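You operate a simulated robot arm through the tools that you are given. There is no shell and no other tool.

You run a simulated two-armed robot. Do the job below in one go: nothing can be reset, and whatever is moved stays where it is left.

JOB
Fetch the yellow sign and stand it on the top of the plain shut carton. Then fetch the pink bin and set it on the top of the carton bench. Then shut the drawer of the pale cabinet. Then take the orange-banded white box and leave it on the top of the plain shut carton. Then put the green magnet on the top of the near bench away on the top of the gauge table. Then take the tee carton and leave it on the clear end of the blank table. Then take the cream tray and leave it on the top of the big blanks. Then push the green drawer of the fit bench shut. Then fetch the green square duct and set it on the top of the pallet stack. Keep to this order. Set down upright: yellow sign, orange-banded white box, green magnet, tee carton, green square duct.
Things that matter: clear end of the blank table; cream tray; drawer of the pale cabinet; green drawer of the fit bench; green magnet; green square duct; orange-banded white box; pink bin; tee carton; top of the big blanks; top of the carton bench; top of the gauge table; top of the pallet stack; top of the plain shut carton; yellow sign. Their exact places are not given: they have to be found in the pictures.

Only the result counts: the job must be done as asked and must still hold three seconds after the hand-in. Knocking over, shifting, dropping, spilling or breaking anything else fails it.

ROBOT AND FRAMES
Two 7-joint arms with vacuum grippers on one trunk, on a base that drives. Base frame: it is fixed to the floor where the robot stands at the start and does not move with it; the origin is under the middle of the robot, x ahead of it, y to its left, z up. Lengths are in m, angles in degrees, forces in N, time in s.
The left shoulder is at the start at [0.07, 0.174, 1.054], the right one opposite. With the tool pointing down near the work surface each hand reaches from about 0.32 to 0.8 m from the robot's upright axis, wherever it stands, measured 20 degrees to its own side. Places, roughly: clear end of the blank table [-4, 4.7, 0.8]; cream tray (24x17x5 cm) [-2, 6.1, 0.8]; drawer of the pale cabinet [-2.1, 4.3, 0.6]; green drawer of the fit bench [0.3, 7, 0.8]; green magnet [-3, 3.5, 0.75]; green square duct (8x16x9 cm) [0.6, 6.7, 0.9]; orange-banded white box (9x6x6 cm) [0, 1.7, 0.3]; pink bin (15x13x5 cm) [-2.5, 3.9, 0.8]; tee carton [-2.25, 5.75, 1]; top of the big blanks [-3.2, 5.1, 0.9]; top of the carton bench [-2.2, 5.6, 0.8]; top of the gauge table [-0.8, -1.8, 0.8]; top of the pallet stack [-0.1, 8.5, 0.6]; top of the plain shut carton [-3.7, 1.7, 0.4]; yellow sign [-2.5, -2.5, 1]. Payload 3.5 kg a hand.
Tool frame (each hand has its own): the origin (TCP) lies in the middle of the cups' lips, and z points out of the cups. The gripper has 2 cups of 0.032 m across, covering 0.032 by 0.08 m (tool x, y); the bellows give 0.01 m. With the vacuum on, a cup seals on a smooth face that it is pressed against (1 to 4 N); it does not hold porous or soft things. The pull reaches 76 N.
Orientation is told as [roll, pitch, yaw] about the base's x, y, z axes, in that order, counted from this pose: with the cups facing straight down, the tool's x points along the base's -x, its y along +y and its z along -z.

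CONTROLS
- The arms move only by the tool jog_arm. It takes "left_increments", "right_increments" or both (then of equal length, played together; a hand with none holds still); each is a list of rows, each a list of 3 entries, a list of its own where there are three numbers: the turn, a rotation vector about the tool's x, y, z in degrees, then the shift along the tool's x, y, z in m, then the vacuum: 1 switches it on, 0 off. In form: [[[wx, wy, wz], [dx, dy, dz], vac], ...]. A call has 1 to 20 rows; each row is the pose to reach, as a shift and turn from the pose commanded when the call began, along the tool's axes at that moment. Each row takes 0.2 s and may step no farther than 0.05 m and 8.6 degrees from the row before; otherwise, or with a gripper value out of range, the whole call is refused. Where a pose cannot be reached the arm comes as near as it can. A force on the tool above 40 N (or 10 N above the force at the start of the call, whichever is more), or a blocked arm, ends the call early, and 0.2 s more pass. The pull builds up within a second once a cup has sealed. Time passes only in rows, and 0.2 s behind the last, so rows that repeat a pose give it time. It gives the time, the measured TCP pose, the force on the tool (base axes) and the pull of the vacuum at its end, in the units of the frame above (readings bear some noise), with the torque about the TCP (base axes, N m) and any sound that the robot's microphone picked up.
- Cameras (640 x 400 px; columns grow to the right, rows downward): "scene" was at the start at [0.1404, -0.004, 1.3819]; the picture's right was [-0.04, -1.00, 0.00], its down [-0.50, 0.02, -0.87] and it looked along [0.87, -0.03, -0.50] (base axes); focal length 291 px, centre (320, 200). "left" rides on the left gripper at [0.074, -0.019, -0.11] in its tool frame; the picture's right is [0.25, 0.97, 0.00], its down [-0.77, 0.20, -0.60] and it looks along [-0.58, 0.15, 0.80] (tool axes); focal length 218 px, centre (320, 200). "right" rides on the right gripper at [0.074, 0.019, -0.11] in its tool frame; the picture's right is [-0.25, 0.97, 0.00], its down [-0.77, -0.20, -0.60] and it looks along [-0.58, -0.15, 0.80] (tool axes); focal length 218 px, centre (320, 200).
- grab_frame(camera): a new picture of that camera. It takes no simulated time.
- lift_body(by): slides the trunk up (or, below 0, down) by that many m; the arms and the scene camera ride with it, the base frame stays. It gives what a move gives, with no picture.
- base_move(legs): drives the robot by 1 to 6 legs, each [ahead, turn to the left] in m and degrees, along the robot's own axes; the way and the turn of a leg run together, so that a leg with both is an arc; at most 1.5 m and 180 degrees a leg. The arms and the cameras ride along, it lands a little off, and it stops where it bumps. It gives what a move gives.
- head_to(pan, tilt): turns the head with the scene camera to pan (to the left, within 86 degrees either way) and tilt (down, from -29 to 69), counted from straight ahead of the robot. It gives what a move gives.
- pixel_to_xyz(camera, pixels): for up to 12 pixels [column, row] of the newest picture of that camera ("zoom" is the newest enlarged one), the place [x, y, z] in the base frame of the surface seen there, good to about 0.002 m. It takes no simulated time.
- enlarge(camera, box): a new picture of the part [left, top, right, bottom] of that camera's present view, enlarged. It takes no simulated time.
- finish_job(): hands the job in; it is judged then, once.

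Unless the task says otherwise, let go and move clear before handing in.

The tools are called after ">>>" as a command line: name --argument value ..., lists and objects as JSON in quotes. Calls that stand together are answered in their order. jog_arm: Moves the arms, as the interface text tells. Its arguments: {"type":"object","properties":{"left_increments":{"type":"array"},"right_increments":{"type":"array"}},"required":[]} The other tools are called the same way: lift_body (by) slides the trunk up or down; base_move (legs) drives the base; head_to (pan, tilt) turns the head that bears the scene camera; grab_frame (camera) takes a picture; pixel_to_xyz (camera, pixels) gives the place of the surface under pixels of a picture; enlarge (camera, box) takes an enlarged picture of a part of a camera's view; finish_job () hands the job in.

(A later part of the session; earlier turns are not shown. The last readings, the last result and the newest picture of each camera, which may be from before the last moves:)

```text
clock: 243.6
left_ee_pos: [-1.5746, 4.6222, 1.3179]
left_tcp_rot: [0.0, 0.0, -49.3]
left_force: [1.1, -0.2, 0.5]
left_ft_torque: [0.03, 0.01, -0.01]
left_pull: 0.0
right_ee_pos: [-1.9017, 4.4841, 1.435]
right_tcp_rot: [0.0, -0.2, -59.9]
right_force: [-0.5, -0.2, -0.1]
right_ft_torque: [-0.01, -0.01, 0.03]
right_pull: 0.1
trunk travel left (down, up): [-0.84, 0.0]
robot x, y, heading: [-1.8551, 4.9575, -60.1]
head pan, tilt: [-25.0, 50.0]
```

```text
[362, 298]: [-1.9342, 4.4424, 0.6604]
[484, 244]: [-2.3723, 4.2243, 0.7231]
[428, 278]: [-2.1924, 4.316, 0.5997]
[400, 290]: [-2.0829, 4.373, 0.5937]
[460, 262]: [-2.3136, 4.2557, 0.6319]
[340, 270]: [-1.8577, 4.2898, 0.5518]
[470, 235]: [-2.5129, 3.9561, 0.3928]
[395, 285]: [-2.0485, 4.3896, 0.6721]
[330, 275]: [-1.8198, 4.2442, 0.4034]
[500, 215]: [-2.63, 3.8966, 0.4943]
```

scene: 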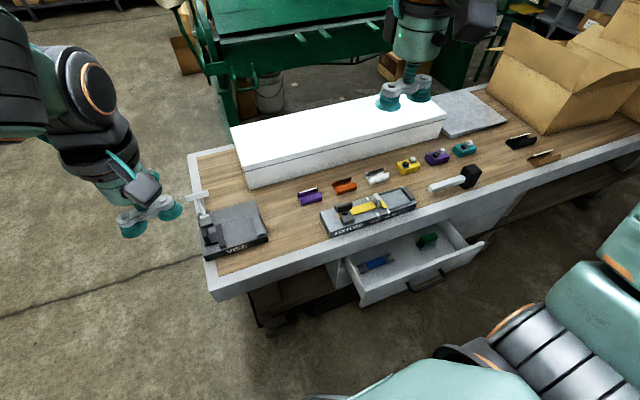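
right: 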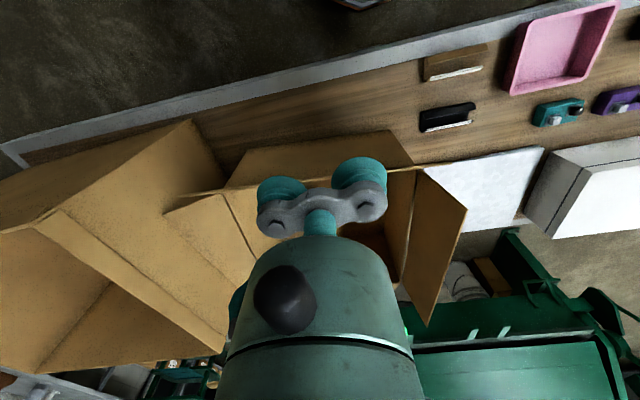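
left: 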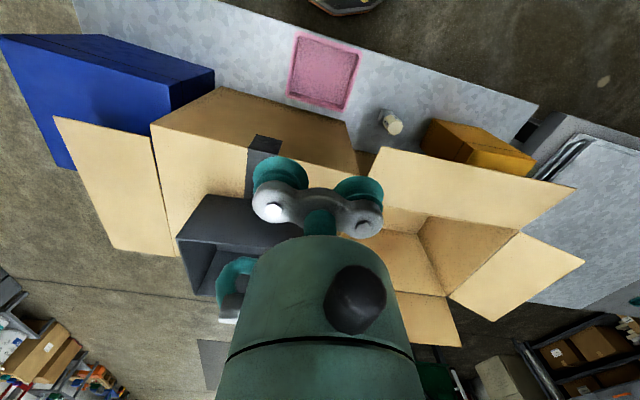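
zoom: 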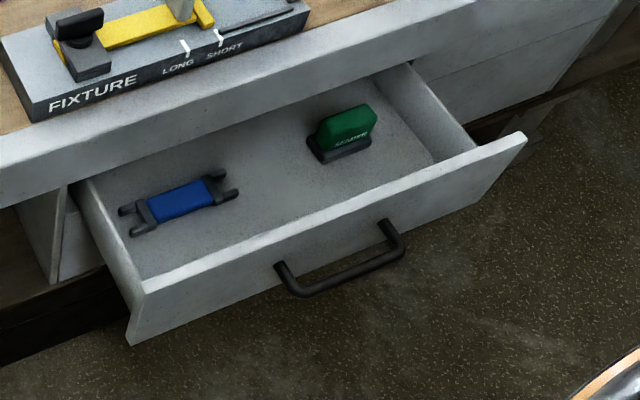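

The drawer front plane is at d'≈4.843 with z 0.56–0.72; free face left of the handle. I tilt the right hand forward in steps while still high.

>>> jog_arm --right_increments '[[[0, -8, 0], [0, -0.02, 0], 0], [[0, -16, 0], [0, -0.04, 0.02], 0], [[0, -24, 0], [0, -0.06, 0.04], 0], [[0, -32, 0], [0, -0.08, 0.06], 0], [[0, -40, 0], [0, -0.1, 0.08], 0], [[0, -48, 0], [0, -0.12, 0.1], 0], [[0, -56, 0], [0, -0.136, 0.12], 0], [[0, -64, 0], [0, -0.136, 0.15], 0], [[0, -72, 0], [0, -0.136, 0.18], 0], [[0, -80, 0], [0, -0.136, 0.21], 0], [[0, -80, 0], [0, -0.136, 0.24], 0], [[0, -80, 0], [0, -0.136, 0.24], 0]]'

>>> grab_frame --camera "scene"

>>> grab_frame --camera "right"

```text
clock: 246.2
left_ee_pos: [-1.5745, 4.6234, 1.3195]
left_tcp_rot: [0.0, -0.1, -49.5]
left_force: [-0.2, -0.2, 1.2]
left_ft_torque: [0.0, 0.02, -0.02]
left_pull: 0.0
right_ee_pos: [-2.0378, 4.3907, 1.1824]
right_tcp_rot: [0.3, -80.2, -59.9]
right_force: [-0.7, -0.3, -0.3]
right_ft_torque: [-0.01, 0.01, -0.03]
right_pull: 0.0
right hand out of reach, approached as far as the arm can: row 1, 2, 3, 4, 5, 6, 7, 8, 9, 10, 11, 12
trunk travel left (down, up): [-0.84, 0.0]
robot x, y, heading: [-1.8581, 4.9547, -60.0]
head pan, tilt: [-25.0, 50.0]
```

```text
taken
```

scene: 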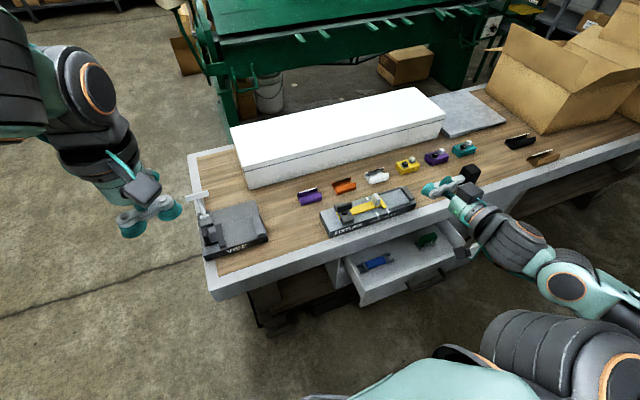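

```text
taken
```

right: 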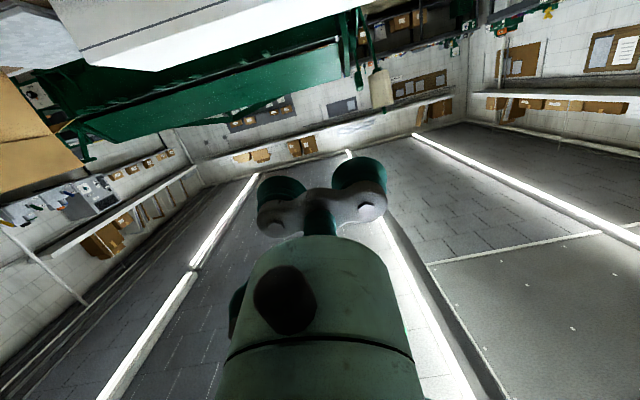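

The hand reached 80° tilt. I back it off 8 cm from the drawer line, shift slightly left, and lower to z≈0.65.

>>> jog_arm --right_increments '[[[0, 0, 0], [0.007, 0.015, -0.04], 0], [[0, 0, 0], [0.0139, 0.03, -0.0788], 0], [[0, 0, 0], [0.063, 0.03, -0.07], 0], [[0, 0, 0], [0.112, 0.03, -0.0615], 0], [[0, 0, 0], [0.161, 0.03, -0.053], 0], [[0, 0, 0], [0.21, 0.03, -0.0445], 0], [[0, 0, 0], [0.259, 0.03, -0.036], 0], [[0, 0, 0], [0.308, 0.03, -0.0275], 0], [[0, 0, 0], [0.357, 0.03, -0.019], 0], [[0, 0, 0], [0.406, 0.03, -0.0105], 0], [[0, 0, 0], [0.406, 0.03, -0.0105], 0]]'

>>> grab_frame --camera "scene"

>>> grab_frame --camera "right"

```text
clock: 248.6
left_ee_pos: [-1.5739, 4.6226, 1.3178]
left_tcp_rot: [0.0, 0.1, -49.4]
left_force: [-0.4, -0.6, 1.3]
left_ft_torque: [0.03, 0.01, -0.02]
left_pull: 0.0
right_ee_pos: [-2.0512, 4.4691, 0.7794]
right_tcp_rot: [0.2, -80.1, -60.1]
right_force: [0.1, -0.3, 0.4]
right_ft_torque: [-0.02, 0.02, 0.02]
right_pull: 0.1
right hand out of reach, approached as far as the arm can: row 1, 2, 3
trunk travel left (down, up): [-0.84, 0.0]
robot x, y, heading: [-1.8573, 4.9547, -59.8]
head pan, tilt: [-25.0, 50.0]
```

```text
taken
```

scene: 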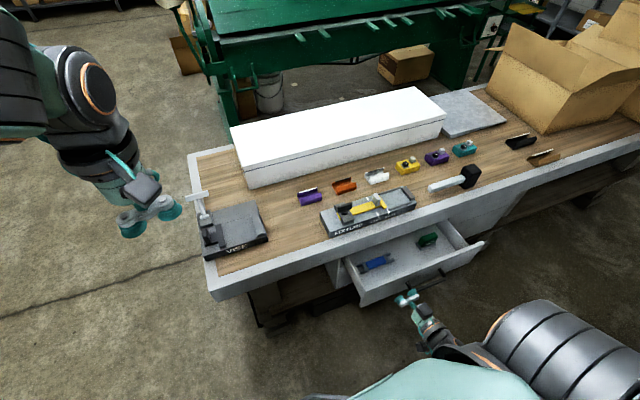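

```text
taken
```

right: 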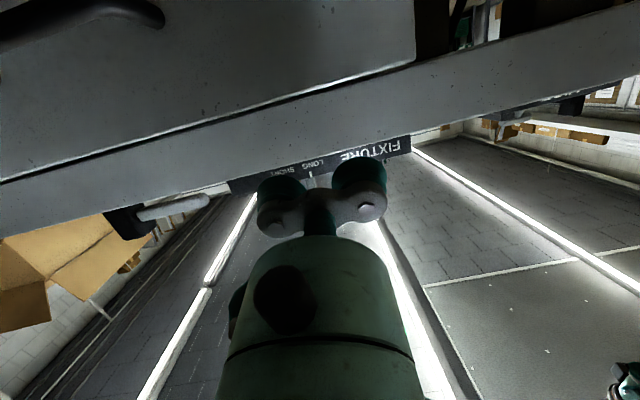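

TCP is in front of the drawer, 13 cm above the wanted height. I lower it and then look.

>>> jog_arm --right_increments '[[[0, 0, 0], [0.043, 0, 0.0075], 0], [[0, 0, 0], [0.086, 0, 0.015], 0], [[0, 0, 0], [0.128, 0, 0.0226], 0], [[0, 0, 0], [0.128, 0, 0.0226], 0]]'

>>> enlarge --camera "scene" --box '[320, 200, 520, 360]'

>>> grab_frame --camera "right"

```text
clock: 249.6
left_ee_pos: [-1.5731, 4.6195, 1.3172]
left_tcp_rot: [0.0, 0.0, -49.3]
left_force: [1.0, -0.4, 0.6]
left_ft_torque: [-0.03, 0.02, -0.01]
left_pull: 0.2
right_ee_pos: [-2.05, 4.4688, 0.7244]
right_tcp_rot: [0.2, -79.9, -60.0]
right_force: [0.8, -1.4, -0.4]
right_ft_torque: [0.02, -0.03, -0.03]
right_pull: 0.1
right hand out of reach, approached as far as the arm can: row 2, 3, 4
trunk travel left (down, up): [-0.84, 0.0]
robot x, y, heading: [-1.8565, 4.9578, -59.9]
head pan, tilt: [-25.0, 50.0]
```

```text
2.50 times, centred on (420, 280) of scene
```

zoom: 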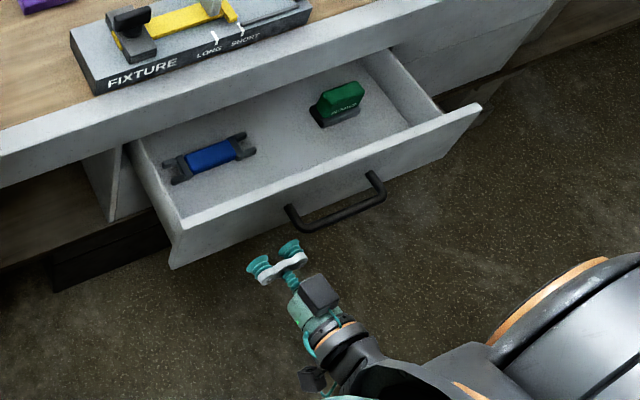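

```text
taken
```

right: 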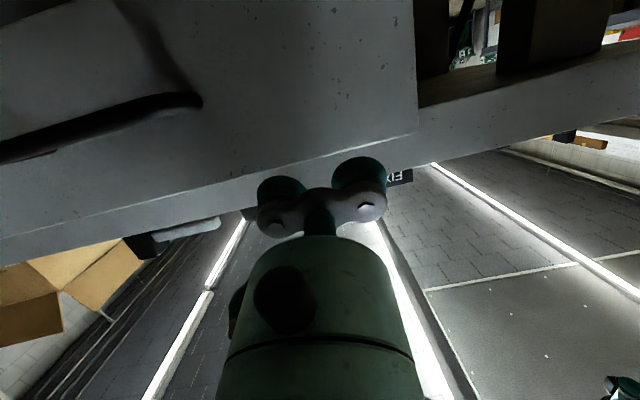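

The arm's limit is at z 0.724; I lower the trunk 8 cm to get the cups onto the drawer's face.

>>> lift_body --by -0.08

```text
clock: 250.7
left_ee_pos: [-1.574, 4.6213, 1.2379]
left_tcp_rot: [0.0, -0.1, -49.3]
left_force: [0.5, -0.2, 0.4]
left_ft_torque: [-0.01, 0.03, 0.0]
left_pull: 0.1
right_ee_pos: [-2.0506, 4.4699, 0.6463]
right_tcp_rot: [0.2, -79.9, -60.1]
right_force: [-0.2, 0.0, 0.7]
right_ft_torque: [0.01, 0.01, -0.01]
right_pull: 0.1
trunk travel left (down, up): [-0.76, 0.08]
robot x, y, heading: [-1.8573, 4.9548, -59.9]
head pan, tilt: [-25.0, 50.0]
```

Now I push the drawer slowly toward the bench.

>>> jog_arm --right_increments '[[[0, 0, 0], [-0.0052, -0.0016, 0.0295], 0], [[0, 0, 0], [-0.0104, -0.0031, 0.059], 0], [[0, 0, 0], [-0.0131, -0.0039, 0.0739], 0], [[0, 0, 0], [-0.0157, -0.0047, 0.0886], 0], [[0, 0, 0], [-0.0183, -0.0055, 0.1034], 0], [[0, 0, 0], [-0.0209, -0.0062, 0.1182], 0], [[0, 0, 0], [-0.0235, -0.007, 0.133], 0], [[0, 0, 0], [-0.0261, -0.0078, 0.1477], 0], [[0, 0, 0], [-0.0287, -0.0086, 0.1625], 0], [[0, 0, 0], [-0.0313, -0.0094, 0.1773], 0], [[0, 0, 0], [-0.0331, -0.0099, 0.187], 0], [[0, 0, 0], [-0.0331, -0.0099, 0.187], 0]]'

>>> grab_frame --camera "scene"

```text
clock: 253.3
left_ee_pos: [-1.5739, 4.6212, 1.237]
left_tcp_rot: [0.1, 0.0, -49.5]
left_force: [0.0, -0.2, 0.0]
left_ft_torque: [-0.02, 0.05, 0.0]
left_pull: 0.1
right_ee_pos: [-1.9933, 4.3382, 0.6971]
right_tcp_rot: [0.3, -79.9, -60.0]
right_force: [0.2, 1.2, -0.3]
right_ft_torque: [-0.01, 0.01, 0.02]
right_pull: 0.1
right hand out of reach, approached as far as the arm can: row 1, 2, 3, 4, 5, 6, 7, 8, 9, 10, 11, 12
trunk travel left (down, up): [-0.76, 0.08]
robot x, y, heading: [-1.8569, 4.9611, -59.9]
head pan, tilt: [-25.0, 50.0]
```

```text
taken
```

scene: 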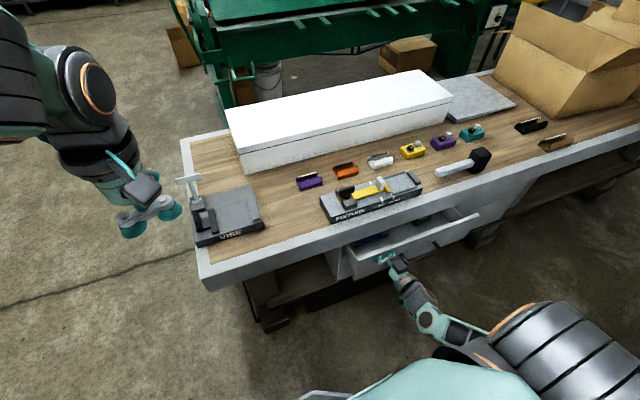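

The drawer is moving (front now near d'≈4.77) but the hand rose to z 0.697. I lower the trunk 6 cm more and keep pushing.

>>> lift_body --by -0.06

>>> jog_arm --right_increments '[[[0, 0, 0], [0, -0.0008, 0.015], 0], [[0, 0, 0], [0, -0.0016, 0.03], 0], [[0, 0, 0], [0, -0.0024, 0.045], 0], [[0, 0, 0], [0, -0.003, 0.06], 0], [[0, 0, 0], [0, -0.004, 0.075], 0], [[0, 0, 0], [0, -0.004, 0.075], 0]]'

>>> grab_frame --camera "scene"

>>> grab_frame --camera "right"

```text
clock: 254.3
left_ee_pos: [-1.5738, 4.6223, 1.1769]
left_tcp_rot: [0.1, 0.1, -49.5]
left_force: [0.7, 0.1, 0.9]
left_ft_torque: [0.02, -0.02, -0.01]
left_pull: 0.0
right_ee_pos: [-1.9933, 4.3381, 0.6374]
right_tcp_rot: [0.3, -79.9, -60.1]
right_force: [-0.4, 0.7, 0.3]
right_ft_torque: [-0.02, 0.0, 0.01]
right_pull: 0.0
trunk travel left (down, up): [-0.7, 0.14]
robot x, y, heading: [-1.8596, 4.9555, -59.8]
head pan, tilt: [-25.0, 50.0]
```

```text
clock: 255.7
left_ee_pos: [-1.5732, 4.6229, 1.1773]
left_tcp_rot: [0.1, 0.0, -49.4]
left_force: [0.3, 0.7, 0.7]
left_ft_torque: [0.01, -0.04, 0.02]
left_pull: 0.2
right_ee_pos: [-1.9869, 4.3111, 0.6633]
right_tcp_rot: [0.4, -79.9, -60.0]
right_force: [-0.5, 0.9, 1.1]
right_ft_torque: [-0.01, -0.04, 0.0]
right_pull: 0.1
right hand out of reach, approached as far as the arm can: row 1, 2, 3, 4, 5, 6
trunk travel left (down, up): [-0.7, 0.14]
robot x, y, heading: [-1.8574, 4.9527, -59.7]
head pan, tilt: [-25.0, 50.0]
```

```text
taken
```

scene: 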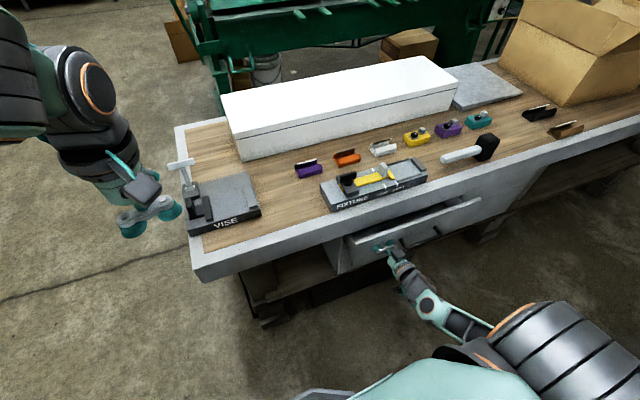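

```text
taken
```

right: 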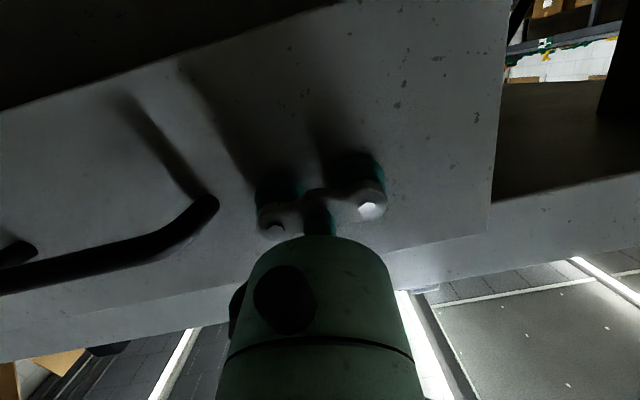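

About 5 cm remain and the arm is at its limit, so I drive the base 5 cm ahead to push the drawer.

>>> base_move --legs '[[0.05, 0]]'

>>> grab_frame --camera "right"

>>> enlarge --camera "scene" --box '[300, 160, 520, 320]'

```text
clock: 256.7
left_ee_pos: [-1.5506, 4.5799, 1.1779]
left_tcp_rot: [0.0, 0.0, -49.5]
left_force: [-0.4, -0.8, 0.5]
left_ft_torque: [0.0, 0.0, 0.01]
left_pull: 0.0
right_ee_pos: [-1.9615, 4.2691, 0.6641]
right_tcp_rot: [0.5, -80.0, -60.0]
right_force: [-0.3, 0.9, 0.0]
right_ft_torque: [0.0, -0.02, -0.02]
right_pull: 0.0
trunk travel left (down, up): [-0.7, 0.14]
robot x, y, heading: [-1.8344, 4.9116, -59.6]
head pan, tilt: [-25.0, 50.0]
```

```text
taken
```

right: 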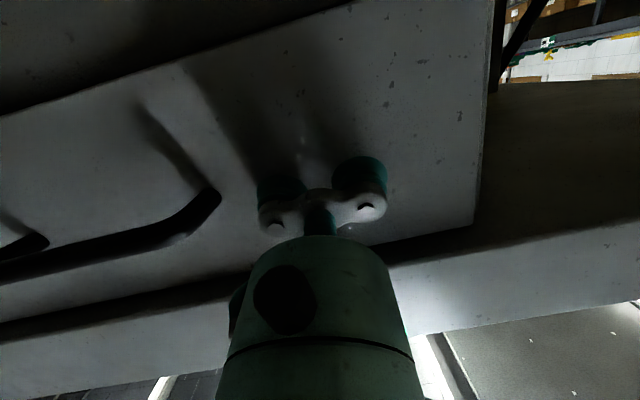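

```text
2.50 times, centred on (410, 240) of scene
```

zoom: 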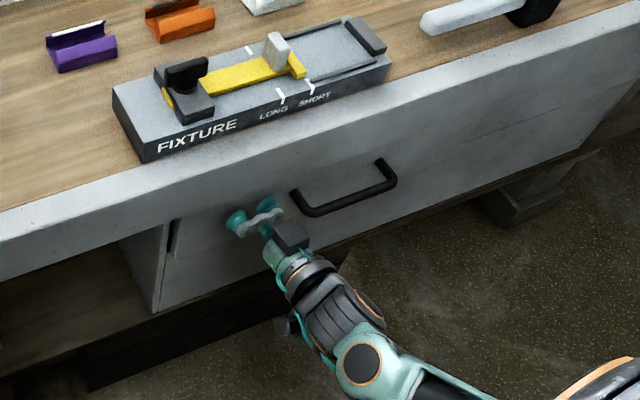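

A dark gap is still seen at zoom (173,235). I measure how far the drawer front stands off the frame.

>>> pixel_to_xyz --camera "zoom" --pixels '[[150, 270], [140, 255], [200, 265], [185, 290], [450, 160], [520, 150], [560, 125], [480, 170], [180, 230]]'

```text
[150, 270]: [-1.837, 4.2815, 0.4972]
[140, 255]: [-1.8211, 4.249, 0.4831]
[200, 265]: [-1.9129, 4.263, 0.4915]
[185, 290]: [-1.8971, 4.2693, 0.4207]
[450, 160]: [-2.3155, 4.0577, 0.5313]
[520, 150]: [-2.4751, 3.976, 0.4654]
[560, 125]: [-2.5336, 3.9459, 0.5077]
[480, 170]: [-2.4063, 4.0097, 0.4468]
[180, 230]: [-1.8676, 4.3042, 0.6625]
```

The cabinet face is at d'≈4.669 and the drawer front near 4.687; I nudge a further 2 cm, watching the force.

>>> base_move --legs '[[0.02, 0]]'

>>> enlarge --camera "scene" --box '[300, 160, 520, 320]'

```text
clock: 257.5
left_ee_pos: [-1.541, 4.5621, 1.1776]
left_tcp_rot: [0.1, -0.1, -49.5]
left_force: [0.2, 0.0, 0.8]
left_ft_torque: [0.0, -0.01, 0.01]
left_pull: 0.1
right_ee_pos: [-1.9518, 4.2535, 0.664]
right_tcp_rot: [0.4, -80.0, -60.0]
right_force: [-2.3, 5.1, 1.3]
right_ft_torque: [0.06, -0.03, -0.05]
right_pull: 0.1
trunk travel left (down, up): [-0.7, 0.14]
robot x, y, heading: [-1.8219, 4.8955, -60.1]
head pan, tilt: [-25.0, 50.0]
```

```text
2.50 times, centred on (410, 240) of scene
```

zoom: 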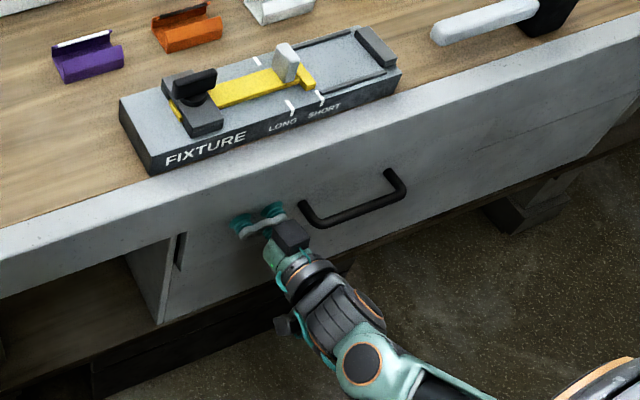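

Force rose to about 5.6 N, so the drawer is near its stop. One more 1 cm nudge to be sure.

>>> base_move --legs '[[0.012, 0]]'

>>> enlarge --camera "scene" --box '[330, 210, 430, 310]'

```text
clock: 258.3
left_ee_pos: [-1.5369, 4.5553, 1.1782]
left_tcp_rot: [0.0, 0.0, -49.7]
left_force: [0.5, -1.6, 0.6]
left_ft_torque: [0.05, 0.01, 0.03]
left_pull: 0.0
right_ee_pos: [-1.9514, 4.2503, 0.6588]
right_tcp_rot: [0.2, -79.4, -60.0]
right_force: [-5.6, 13.2, 5.0]
right_ft_torque: [0.06, -0.08, -0.01]
right_pull: 0.1
trunk travel left (down, up): [-0.7, 0.14]
robot x, y, heading: [-1.817, 4.8872, -60.0]
head pan, tilt: [-25.0, 50.0]
stopped in leg 1: the force on the tool passed its limit at 47 N (the readings are from after the stop); the commanded pose is now the measured one
```

```text
4.00 times, centred on (380, 260) of scene
```

zoom: 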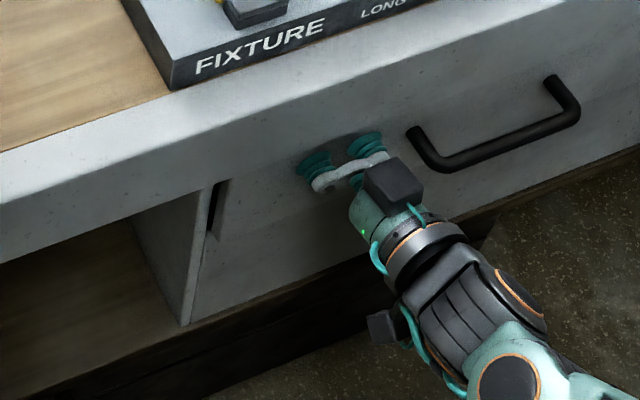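

The drawer hit its stop at 47 N: it is shut. I back off 10 cm and bring the right hand up again.

>>> base_move --legs '[[-0.1, 0]]'

>>> jog_arm --right_increments '[[[0, 0, 0], [-0.049, 0, -0.0085], 0], [[0, 0, 0], [-0.098, 0, -0.017], 0], [[0, 0, 0], [-0.147, 0, -0.0255], 0], [[0, 0, 0], [-0.196, 0, -0.034], 0], [[0, 0, 0], [-0.245, 0, -0.0425], 0], [[0, 0, 0], [-0.294, 0, -0.051], 0], [[0, 0, 0], [-0.343, 0, -0.0595], 0], [[0, 8, 0], [-0.392, 0, -0.068], 0], [[0, 16, 0], [-0.42, 0, -0.07], 0], [[0, 24, 0], [-0.45, 0, -0.07], 0], [[0, 32, 0], [-0.45, 0, -0.07], 0], [[0, 40, 0], [-0.45, 0, -0.07], 0], [[0, 48, 0], [-0.45, 0, -0.07], 0], [[0, 56, 0], [-0.45, 0, -0.07], 0], [[0, 64, 0], [-0.45, 0, -0.07], 0], [[0, 72, 0], [-0.45, 0, -0.07], 0], [[0, 79.5, 0], [-0.45, 0, -0.07], 0], [[0, 79.5, 0], [-0.45, 0, -0.07], 0]]'

>>> grab_frame --camera "scene"

```text
clock: 259.4
left_ee_pos: [-1.5877, 4.6411, 1.1772]
left_tcp_rot: [0.1, 0.0, -49.8]
left_force: [0.7, 0.6, 1.0]
left_ft_torque: [-0.02, -0.02, 0.01]
left_pull: 0.1
right_ee_pos: [-2.0004, 4.3366, 0.6593]
right_tcp_rot: [0.5, -79.4, -60.2]
right_force: [-0.3, -0.3, 0.1]
right_ft_torque: [0.0, -0.02, 0.0]
right_pull: 0.0
trunk travel left (down, up): [-0.7, 0.14]
robot x, y, heading: [-1.8666, 4.9785, -60.1]
head pan, tilt: [-25.0, 50.0]
```

```text
clock: 263.2
left_ee_pos: [-1.5875, 4.6409, 1.1766]
left_tcp_rot: [0.1, 0.0, -49.7]
left_force: [0.2, 0.0, 0.4]
left_ft_torque: [0.0, -0.02, 0.04]
left_pull: 0.0
right_ee_pos: [-1.9951, 4.3244, 1.1139]
right_tcp_rot: [0.2, 0.2, -59.9]
right_force: [-0.3, 0.3, -0.1]
right_ft_torque: [-0.01, 0.01, 0.01]
right_pull: 0.0
trunk travel left (down, up): [-0.7, 0.14]
robot x, y, heading: [-1.8671, 4.9793, -60.1]
head pan, tilt: [-25.0, 50.0]
```

```text
taken
```

scene: 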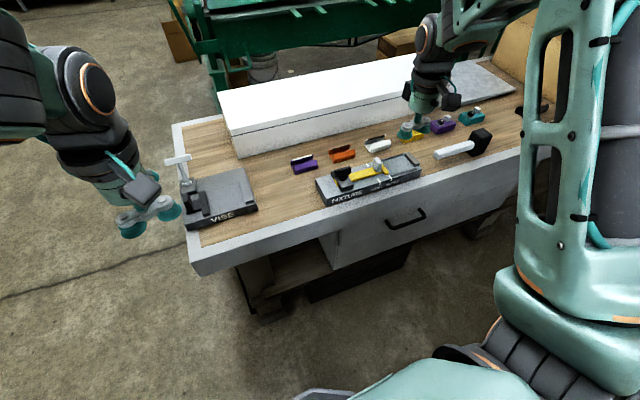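

The drawer is flush shut. Next is the orange-banded white box near (0, 1.7); I leave the aisle eastward and head around the bench end.

>>> base_move --legs '[[0, 87], [0.75, 0], [0, -80]]'

>>> head_to --pan 0 --tilt 25

>>> grab_frame --camera "scene"

```text
clock: 274.5
left_ee_pos: [-0.8874, 5.0279, 1.1773]
left_tcp_rot: [0.1, -0.1, -42.9]
left_force: [0.0, 0.2, -1.2]
left_ft_torque: [-0.03, -0.01, -0.01]
left_pull: 0.0
right_ee_pos: [-1.2533, 4.6645, 1.1149]
right_tcp_rot: [0.1, 0.1, -53.1]
right_force: [0.3, -0.4, -0.6]
right_ft_torque: [0.03, -0.02, 0.01]
right_pull: 0.1
trunk travel left (down, up): [-0.7, 0.14]
robot x, y, heading: [-1.2064, 5.3265, -53.2]
head pan, tilt: [-25.0, 50.0]
```

```text
clock: 275.4
left_ee_pos: [-0.8867, 5.029, 1.1778]
left_tcp_rot: [0.1, -0.1, -42.9]
left_force: [-0.8, -0.5, -0.7]
left_ft_torque: [0.01, -0.02, 0.02]
left_pull: 0.0
right_ee_pos: [-1.2524, 4.665, 1.1161]
right_tcp_rot: [0.2, 0.2, -53.0]
right_force: [0.3, 0.5, -0.8]
right_ft_torque: [-0.02, 0.02, -0.01]
right_pull: 0.0
trunk travel left (down, up): [-0.7, 0.14]
robot x, y, heading: [-1.2068, 5.3267, -53.2]
head pan, tilt: [0.0, 25.0]
```

```text
taken
```

scene: 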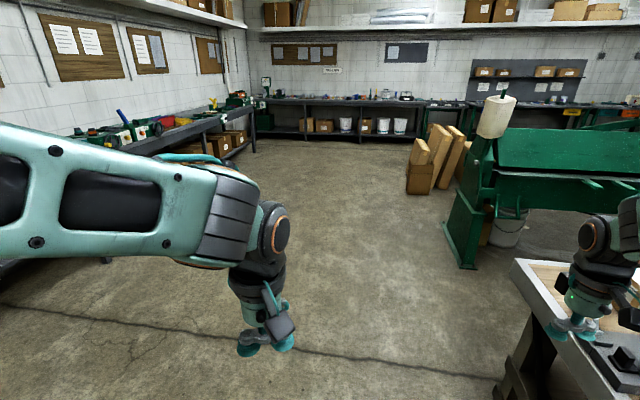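

The open carton with the box should be at (420,180). The way along heading −64° is clear; I drive 2.9 m.

>>> base_move --legs '[[0, -10.7], [1.5, 0], [1.3, 0]]'

>>> head_to --pan 0 --tilt 40

>>> grab_frame --camera "scene"

```text
clock: 289.7
left_ee_pos: [0.2596, 2.4409, 1.1775]
left_tcp_rot: [0.1, 0.1, -55.1]
left_force: [0.2, -0.5, -0.6]
left_ft_torque: [0.02, -0.02, -0.01]
left_pull: 0.2
right_ee_pos: [-0.1768, 2.1623, 1.1141]
right_tcp_rot: [0.1, 0.1, -65.1]
right_force: [0.2, -0.5, -0.8]
right_ft_torque: [0.01, 0.0, 0.05]
right_pull: 0.0
trunk travel left (down, up): [-0.7, 0.14]
robot x, y, heading: [0.0132, 2.8011, -65.5]
head pan, tilt: [0.0, 25.0]
```

```text
clock: 290.5
left_ee_pos: [0.2594, 2.4412, 1.1772]
left_tcp_rot: [0.1, -0.1, -55.0]
left_force: [0.3, 0.6, 0.6]
left_ft_torque: [-0.01, 0.01, -0.02]
left_pull: 0.1
right_ee_pos: [-0.1766, 2.1619, 1.1142]
right_tcp_rot: [0.1, 0.1, -65.1]
right_force: [-0.2, 0.5, 1.1]
right_ft_torque: [0.02, 0.0, 0.01]
right_pull: 0.1
trunk travel left (down, up): [-0.7, 0.14]
robot x, y, heading: [0.0102, 2.8034, -65.5]
head pan, tilt: [0.0, 40.0]
```

```text
taken
```

scene: 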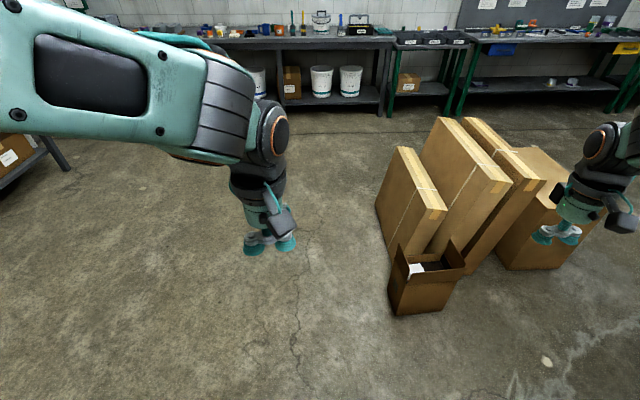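

The small open carton at (430,280) holds something white at (418,268). I enlarge and measure.

>>> enlarge --camera "scene" --box '[370, 220, 490, 330]'

>>> pixel_to_xyz --camera "scene" --pixels '[[392, 258], [400, 282], [465, 270], [452, 240], [397, 247], [418, 268], [430, 315], [440, 205], [400, 220], [500, 190], [510, 240], [430, 265]]'

```text
3.64 times, centred on (430, 275) of scene
```

zoom: 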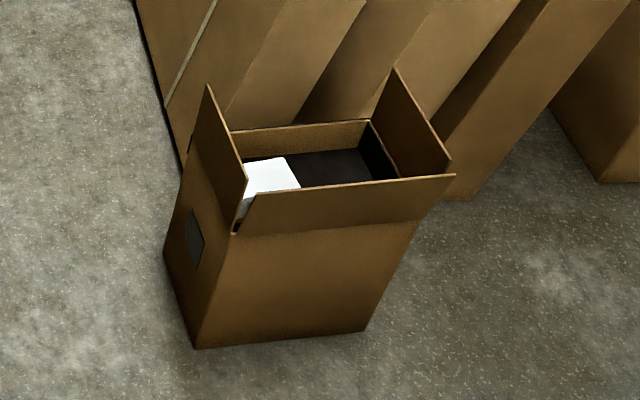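

```text
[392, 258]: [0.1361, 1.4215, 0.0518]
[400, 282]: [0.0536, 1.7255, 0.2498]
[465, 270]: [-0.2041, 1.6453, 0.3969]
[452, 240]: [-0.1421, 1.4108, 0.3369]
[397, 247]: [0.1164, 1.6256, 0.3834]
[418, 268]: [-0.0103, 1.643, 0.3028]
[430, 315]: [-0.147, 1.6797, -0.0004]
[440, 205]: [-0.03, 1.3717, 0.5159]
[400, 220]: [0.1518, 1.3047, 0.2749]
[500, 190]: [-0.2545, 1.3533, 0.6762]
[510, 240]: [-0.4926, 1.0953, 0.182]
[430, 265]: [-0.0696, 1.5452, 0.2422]
```

The white box sits inside the open carton, top near z 0.30, flaps up to 0.40. I go to its east side so the left hand can reach down into it.

>>> base_move --legs '[[0, 5.5], [0.9, 0], [0, -98]]'

>>> head_to --pan 10 --tilt 60

>>> grab_frame --camera "scene"

>>> enlarge --camera "scene" --box '[220, 100, 440, 300]'

```text
clock: 299.9
left_ee_pos: [0.0941, 1.7736, 1.1782]
left_tcp_rot: [0.0, 0.0, -147.4]
left_force: [0.1, 0.1, -0.3]
left_ft_torque: [-0.04, -0.01, 0.0]
left_pull: 0.0
right_ee_pos: [-0.1678, 2.219, 1.1139]
right_tcp_rot: [0.2, 0.1, -157.5]
right_force: [-0.2, 0.5, -0.3]
right_ft_torque: [-0.01, 0.02, 0.0]
right_pull: 0.0
trunk travel left (down, up): [-0.7, 0.14]
robot x, y, heading: [0.4653, 2.0072, -157.8]
head pan, tilt: [0.0, 40.0]
```

```text
clock: 300.7
left_ee_pos: [0.0932, 1.7733, 1.178]
left_tcp_rot: [0.1, 0.1, -147.5]
left_force: [0.7, -0.3, 0.8]
left_ft_torque: [-0.01, -0.01, 0.02]
left_pull: 0.1
right_ee_pos: [-0.1676, 2.2197, 1.1145]
right_tcp_rot: [0.1, 0.1, -157.5]
right_force: [0.0, 0.0, 0.3]
right_ft_torque: [-0.01, -0.02, -0.01]
right_pull: 0.0
trunk travel left (down, up): [-0.7, 0.14]
robot x, y, heading: [0.4668, 2.0054, -158.1]
head pan, tilt: [10.0, 60.0]
```

```text
taken
```

scene: 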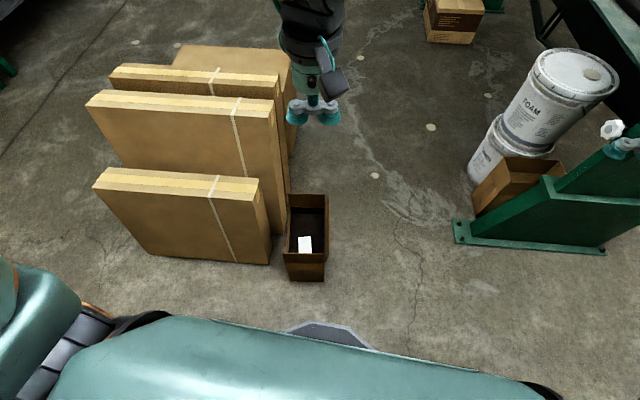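

```text
2.00 times, centred on (330, 200) of scene
```

zoom: 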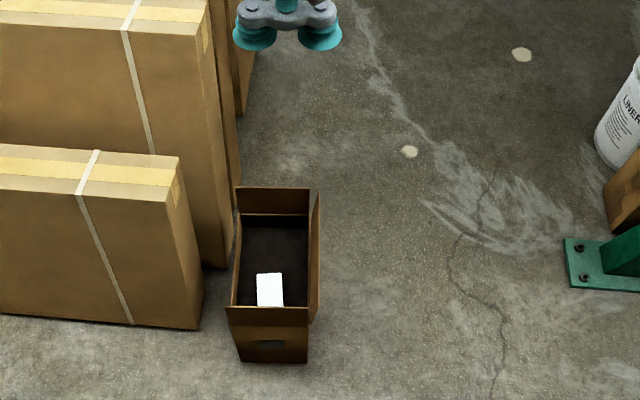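

I see the box top at scene (305,243). I enlarge further and measure box and flaps.

>>> enlarge --camera "scene" --box '[270, 180, 350, 290]'

```text
3.64 times, centred on (310, 235) of scene
```

zoom: 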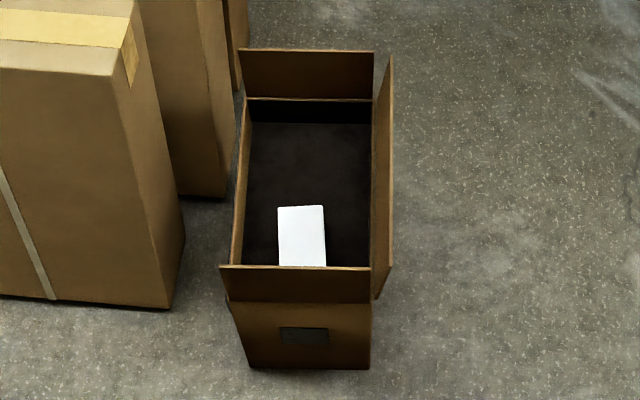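

>>> pixel_to_xyz --camera "zoom" --pixels '[[280, 208], [322, 208], [280, 260], [324, 260], [300, 235], [238, 52], [372, 54], [222, 267], [368, 269], [390, 60], [300, 160], [245, 105]]'

```text
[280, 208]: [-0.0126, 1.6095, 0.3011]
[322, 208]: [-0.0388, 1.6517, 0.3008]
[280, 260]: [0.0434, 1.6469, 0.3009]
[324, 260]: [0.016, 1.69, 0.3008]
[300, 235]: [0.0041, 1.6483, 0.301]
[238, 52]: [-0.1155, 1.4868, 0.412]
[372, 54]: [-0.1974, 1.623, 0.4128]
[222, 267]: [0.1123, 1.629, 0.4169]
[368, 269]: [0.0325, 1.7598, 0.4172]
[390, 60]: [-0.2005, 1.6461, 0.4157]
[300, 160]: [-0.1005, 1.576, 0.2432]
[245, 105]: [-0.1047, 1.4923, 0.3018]
```

The box top is at z 0.301, centre ≈(0.0125,1.6545), long axis ≈32°. The left side of the carton has no upright flap, so coming from the south-east would suit; I check the standing cartons there.

>>> pixel_to_xyz --camera "zoom" --pixels '[[112, 72], [165, 303], [20, 70], [130, 20], [180, 195], [215, 20], [235, 180], [228, 300], [235, 250], [385, 290]]'

>>> pixel_to_xyz --camera "scene" --pixels '[[95, 180], [150, 255], [265, 185], [275, 90], [90, 100], [265, 262], [130, 175]]'

```text
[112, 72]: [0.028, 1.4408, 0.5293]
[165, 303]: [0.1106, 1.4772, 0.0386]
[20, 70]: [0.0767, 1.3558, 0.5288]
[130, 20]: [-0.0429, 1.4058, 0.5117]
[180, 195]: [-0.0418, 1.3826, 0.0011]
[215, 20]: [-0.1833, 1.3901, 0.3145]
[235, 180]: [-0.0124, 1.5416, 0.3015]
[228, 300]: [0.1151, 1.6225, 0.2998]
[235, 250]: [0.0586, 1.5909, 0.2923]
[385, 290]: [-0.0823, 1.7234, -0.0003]
```

```text
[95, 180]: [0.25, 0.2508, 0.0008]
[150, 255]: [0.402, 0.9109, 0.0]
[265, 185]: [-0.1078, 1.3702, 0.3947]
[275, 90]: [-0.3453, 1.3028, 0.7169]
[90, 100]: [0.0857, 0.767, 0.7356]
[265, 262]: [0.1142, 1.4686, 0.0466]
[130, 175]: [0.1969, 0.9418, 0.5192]
```

The best stance is at about (0.62, 1.40), facing the box with the camera over the low wall. I drive there.

>>> base_move --legs '[[0, 82.2], [0.624, 0], [0, -145]]'

>>> head_to --pan 15 --tilt 55

>>> grab_frame --camera "scene"

```text
clock: 313.7
left_ee_pos: [0.2352, 1.6383, 1.1775]
left_tcp_rot: [0.0, 0.0, 146.5]
left_force: [0.8, -0.4, 0.0]
left_ft_torque: [0.0, -0.02, -0.01]
left_pull: 0.2
right_ee_pos: [0.538, 2.0578, 1.1141]
right_tcp_rot: [0.1, 0.1, 136.6]
right_force: [-0.6, -0.1, 0.5]
right_ft_torque: [0.05, 0.03, -0.01]
right_pull: 0.0
trunk travel left (down, up): [-0.7, 0.14]
robot x, y, heading: [0.598, 1.3974, 136.3]
head pan, tilt: [10.0, 60.0]
```

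```text
clock: 314.4
left_ee_pos: [0.2367, 1.6382, 1.1757]
left_tcp_rot: [0.1, -0.1, 146.6]
left_force: [-0.2, 0.3, 0.3]
left_ft_torque: [0.01, -0.02, -0.02]
left_pull: 0.0
right_ee_pos: [0.5378, 2.0572, 1.1145]
right_tcp_rot: [0.2, 0.1, 136.7]
right_force: [-0.4, 0.9, 0.3]
right_ft_torque: [-0.02, -0.01, 0.03]
right_pull: 0.1
trunk travel left (down, up): [-0.7, 0.14]
robot x, y, heading: [0.6007, 1.3962, 136.0]
head pan, tilt: [15.0, 55.0]
```

```text
taken
```

scene: 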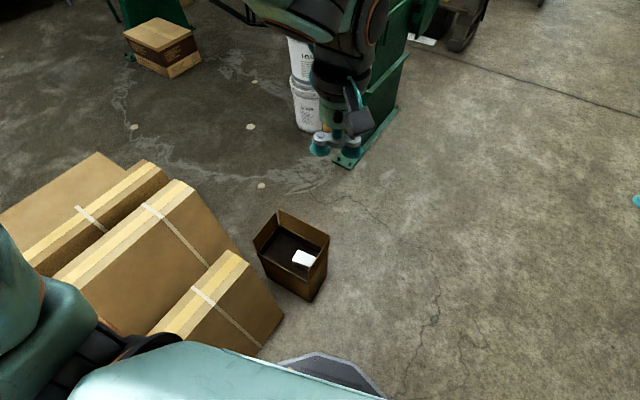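

I enlarge the carton for the box's corners from this side.

>>> enlarge --camera "scene" --box '[245, 200, 345, 305]'

```text
3.81 times, centred on (295, 252) of scene
```

zoom: 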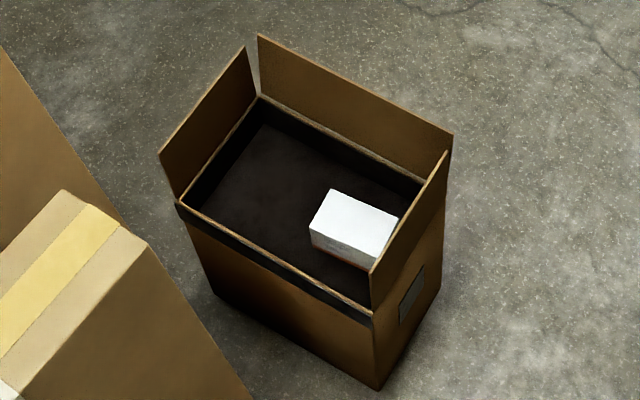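

>>> pixel_to_xyz --camera "zoom" --pixels '[[329, 192], [395, 217], [376, 261], [312, 232], [355, 225], [330, 240], [446, 155], [372, 310], [451, 135], [260, 40], [180, 205], [115, 250]]'

```text
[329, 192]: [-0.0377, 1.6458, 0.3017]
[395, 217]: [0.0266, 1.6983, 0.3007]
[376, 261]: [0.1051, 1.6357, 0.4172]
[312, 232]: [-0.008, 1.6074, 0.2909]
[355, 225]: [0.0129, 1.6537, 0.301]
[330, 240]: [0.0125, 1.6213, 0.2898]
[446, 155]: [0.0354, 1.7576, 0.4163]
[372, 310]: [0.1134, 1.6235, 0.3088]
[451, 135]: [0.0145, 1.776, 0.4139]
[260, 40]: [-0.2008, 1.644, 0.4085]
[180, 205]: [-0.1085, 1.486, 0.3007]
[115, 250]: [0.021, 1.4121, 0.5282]
```

Box centre ≈(0.010,1.654), axis ≈35°. I place the left hand above it with the camera toward the low wall, then lower the trunk in steps.

>>> jog_arm --left_increments '[[[0, 0, 5], [-0.04, 0.022, 0], 0], [[0, 0, 10], [-0.08, 0.045, 0], 0], [[0, 0, 15], [-0.12, 0.067, 0], 0], [[0, 0, 21.6], [-0.16, 0.09, 0], 0], [[0, 0, 21.6], [-0.198, 0.1116, 0], 0], [[0, 0, 21.6], [-0.198, 0.1116, 0], 0]]'

>>> lift_body --by -0.4

>>> grab_frame --camera "scene"

>>> grab_frame --camera "left"

```text
clock: 315.8
left_ee_pos: [0.0093, 1.6487, 1.1774]
left_tcp_rot: [0.0, -0.1, 125.0]
left_force: [-0.1, -0.3, -0.5]
left_ft_torque: [-0.01, -0.02, -0.02]
left_pull: 0.0
right_ee_pos: [0.5395, 2.057, 1.1136]
right_tcp_rot: [0.1, 0.1, 136.5]
right_force: [0.1, -0.3, -0.9]
right_ft_torque: [-0.01, 0.04, 0.04]
right_pull: 0.0
trunk travel left (down, up): [-0.7, 0.14]
robot x, y, heading: [0.5981, 1.3935, 136.1]
head pan, tilt: [15.0, 55.0]
```

```text
clock: 319.6
left_ee_pos: [0.0089, 1.6501, 0.7777]
left_tcp_rot: [0.0, 0.0, 125.0]
left_force: [-0.7, 0.6, -0.2]
left_ft_torque: [0.02, -0.02, -0.02]
left_pull: 0.1
right_ee_pos: [0.5381, 2.0574, 0.7141]
right_tcp_rot: [0.1, 0.1, 136.5]
right_force: [0.6, -0.5, -0.3]
right_ft_torque: [0.01, 0.0, -0.03]
right_pull: 0.1
trunk travel left (down, up): [-0.3, 0.54]
robot x, y, heading: [0.6003, 1.395, 136.3]
head pan, tilt: [15.0, 55.0]
```

```text
taken
```

scene: 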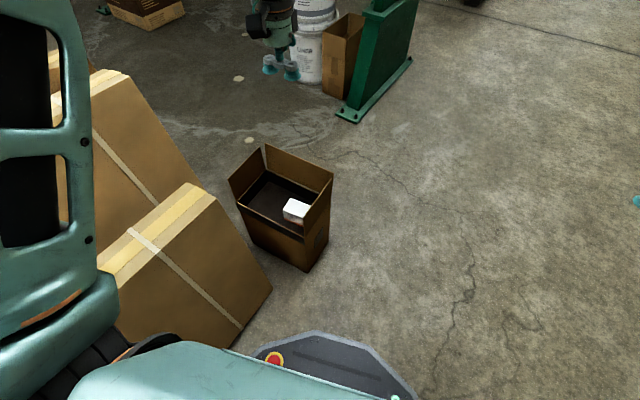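

```text
taken
```

left: 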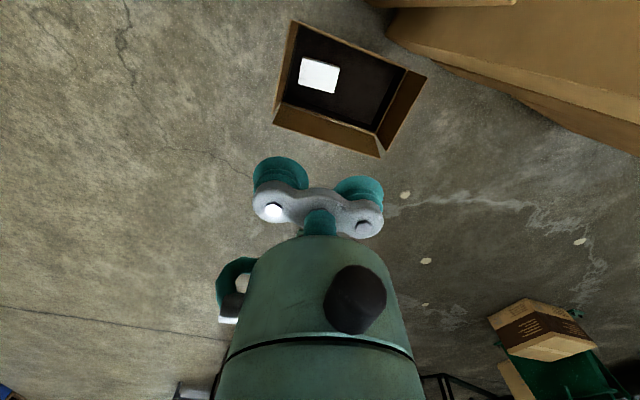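

All clear so far. I lower the trunk 0.25 more and look again.

>>> lift_body --by -0.25

>>> grab_frame --camera "scene"

>>> grab_frame --camera "left"

```text
clock: 322.2
left_ee_pos: [0.0088, 1.6499, 0.5273]
left_tcp_rot: [0.0, 0.0, 125.0]
left_force: [0.2, -0.3, 0.0]
left_ft_torque: [0.03, 0.03, 0.01]
left_pull: 0.0
right_ee_pos: [0.537, 2.0578, 0.4637]
right_tcp_rot: [0.1, 0.1, 136.6]
right_force: [0.6, -0.5, 0.7]
right_ft_torque: [-0.04, 0.01, 0.02]
right_pull: 0.0
trunk travel left (down, up): [-0.05, 0.79]
robot x, y, heading: [0.5993, 1.3945, 136.5]
head pan, tilt: [15.0, 55.0]
```

```text
taken
```

scene: 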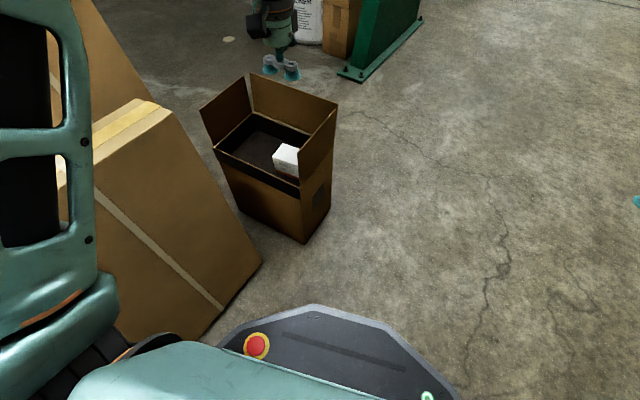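

```text
taken
```

left: 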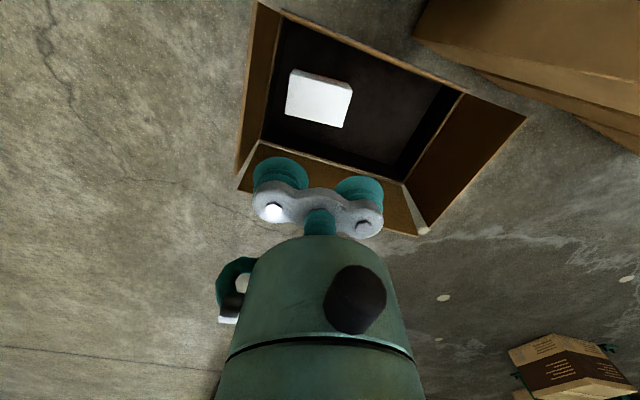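

I measure the box's top with the hand camera for precision.

>>> enlarge --camera "left" --box '[260, 40, 380, 150]'

```text
3.64 times, centred on (320, 95) of left
```

zoom: 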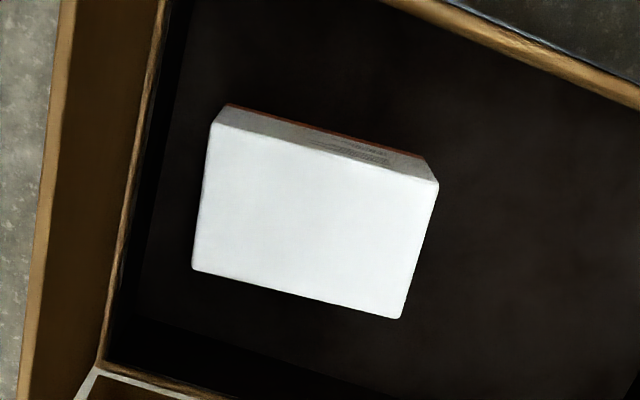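

>>> pixel_to_xyz --camera "zoom" --pixels '[[216, 127], [435, 187], [398, 316], [196, 268], [315, 220], [150, 100], [110, 340], [40, 200]]'

```text
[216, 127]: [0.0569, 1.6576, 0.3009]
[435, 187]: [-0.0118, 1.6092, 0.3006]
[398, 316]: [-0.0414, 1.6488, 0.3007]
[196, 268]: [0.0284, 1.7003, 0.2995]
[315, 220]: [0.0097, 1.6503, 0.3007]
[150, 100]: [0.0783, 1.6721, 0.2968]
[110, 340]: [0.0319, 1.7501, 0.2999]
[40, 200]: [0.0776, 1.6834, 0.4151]
```

Box centre (0.008, 1.654), aligned with my yaw. I descend 0.2 m into the carton, checking force.

>>> jog_arm --left_increments '[[[0, 0, 0], [-0.0038, -0.0017, 0.04], 0], [[0, 0, 0], [-0.0038, -0.0017, 0.08], 0], [[0, 0, 0], [-0.0038, -0.0017, 0.12], 0], [[0, 0, 0], [-0.0038, -0.0017, 0.155], 0], [[0, 0, 0], [-0.0038, -0.0017, 0.185], 0], [[0, 0, 0], [-0.0038, -0.0017, 0.205], 0], [[0, 0, 0], [-0.0038, -0.0017, 0.205], 0]]'

>>> grab_frame --camera "scene"

>>> grab_frame --camera "left"

```text
clock: 323.8
left_ee_pos: [0.0093, 1.6513, 0.3226]
left_tcp_rot: [0.0, 0.0, 125.0]
left_force: [0.0, 0.4, -1.4]
left_ft_torque: [0.0, -0.01, -0.01]
left_pull: 0.0
right_ee_pos: [0.5373, 2.0575, 0.4641]
right_tcp_rot: [0.2, 0.0, 136.5]
right_force: [-0.4, -0.1, 0.1]
right_ft_torque: [-0.02, 0.02, 0.0]
right_pull: 0.1
trunk travel left (down, up): [-0.05, 0.79]
robot x, y, heading: [0.5983, 1.394, 136.1]
head pan, tilt: [15.0, 55.0]
```

```text
taken
```

scene: 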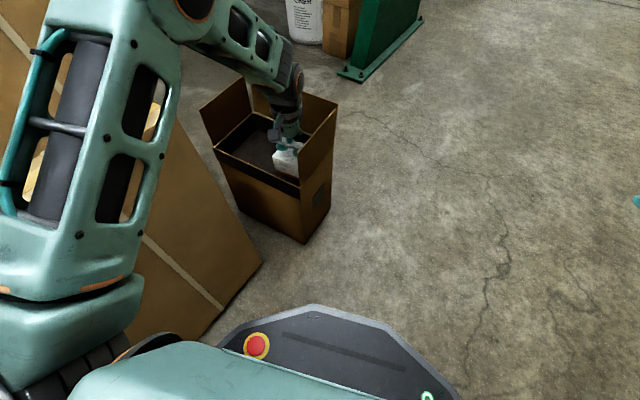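

```text
taken
```

left: 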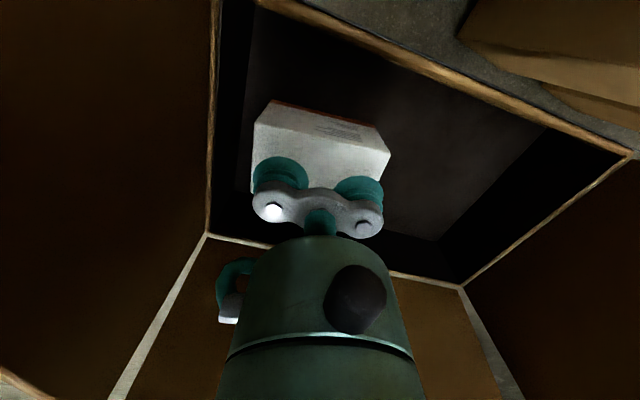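

Aligned. I press down onto the box with vacuum on.

>>> jog_arm --left_increments '[[[0, 0, 0], [-0.003, -0.0005, 0.008], 1], [[0, 0, 0], [-0.003, -0.0005, 0.015], 1], [[0, 0, 0], [-0.003, -0.0005, 0.02], 1], [[0, 0, 0], [-0.003, -0.0005, 0.0225], 1], [[0, 0, 0], [-0.003, -0.0005, 0.0245], 1], [[0, 0, 0], [-0.003, -0.0005, 0.0245], 1], [[0, 0, 0], [-0.003, -0.0005, 0.0245], 1], [[0, 0, 0], [-0.003, -0.0005, 0.0245], 1]]'

```text
clock: 325.6
left_ee_pos: [0.0088, 1.655, 0.2997]
left_tcp_rot: [0.1, -0.2, 125.1]
left_force: [1.1, -4.2, 21.3]
left_ft_torque: [0.07, -0.18, -0.01]
left_pull: 75.5
right_ee_pos: [0.5392, 2.0574, 0.4657]
right_tcp_rot: [0.1, 0.0, 136.5]
right_force: [-0.9, -0.4, 0.1]
right_ft_torque: [0.01, 0.03, 0.01]
right_pull: 0.0
trunk travel left (down, up): [-0.05, 0.79]
robot x, y, heading: [0.6017, 1.3985, 136.3]
head pan, tilt: [15.0, 55.0]
```

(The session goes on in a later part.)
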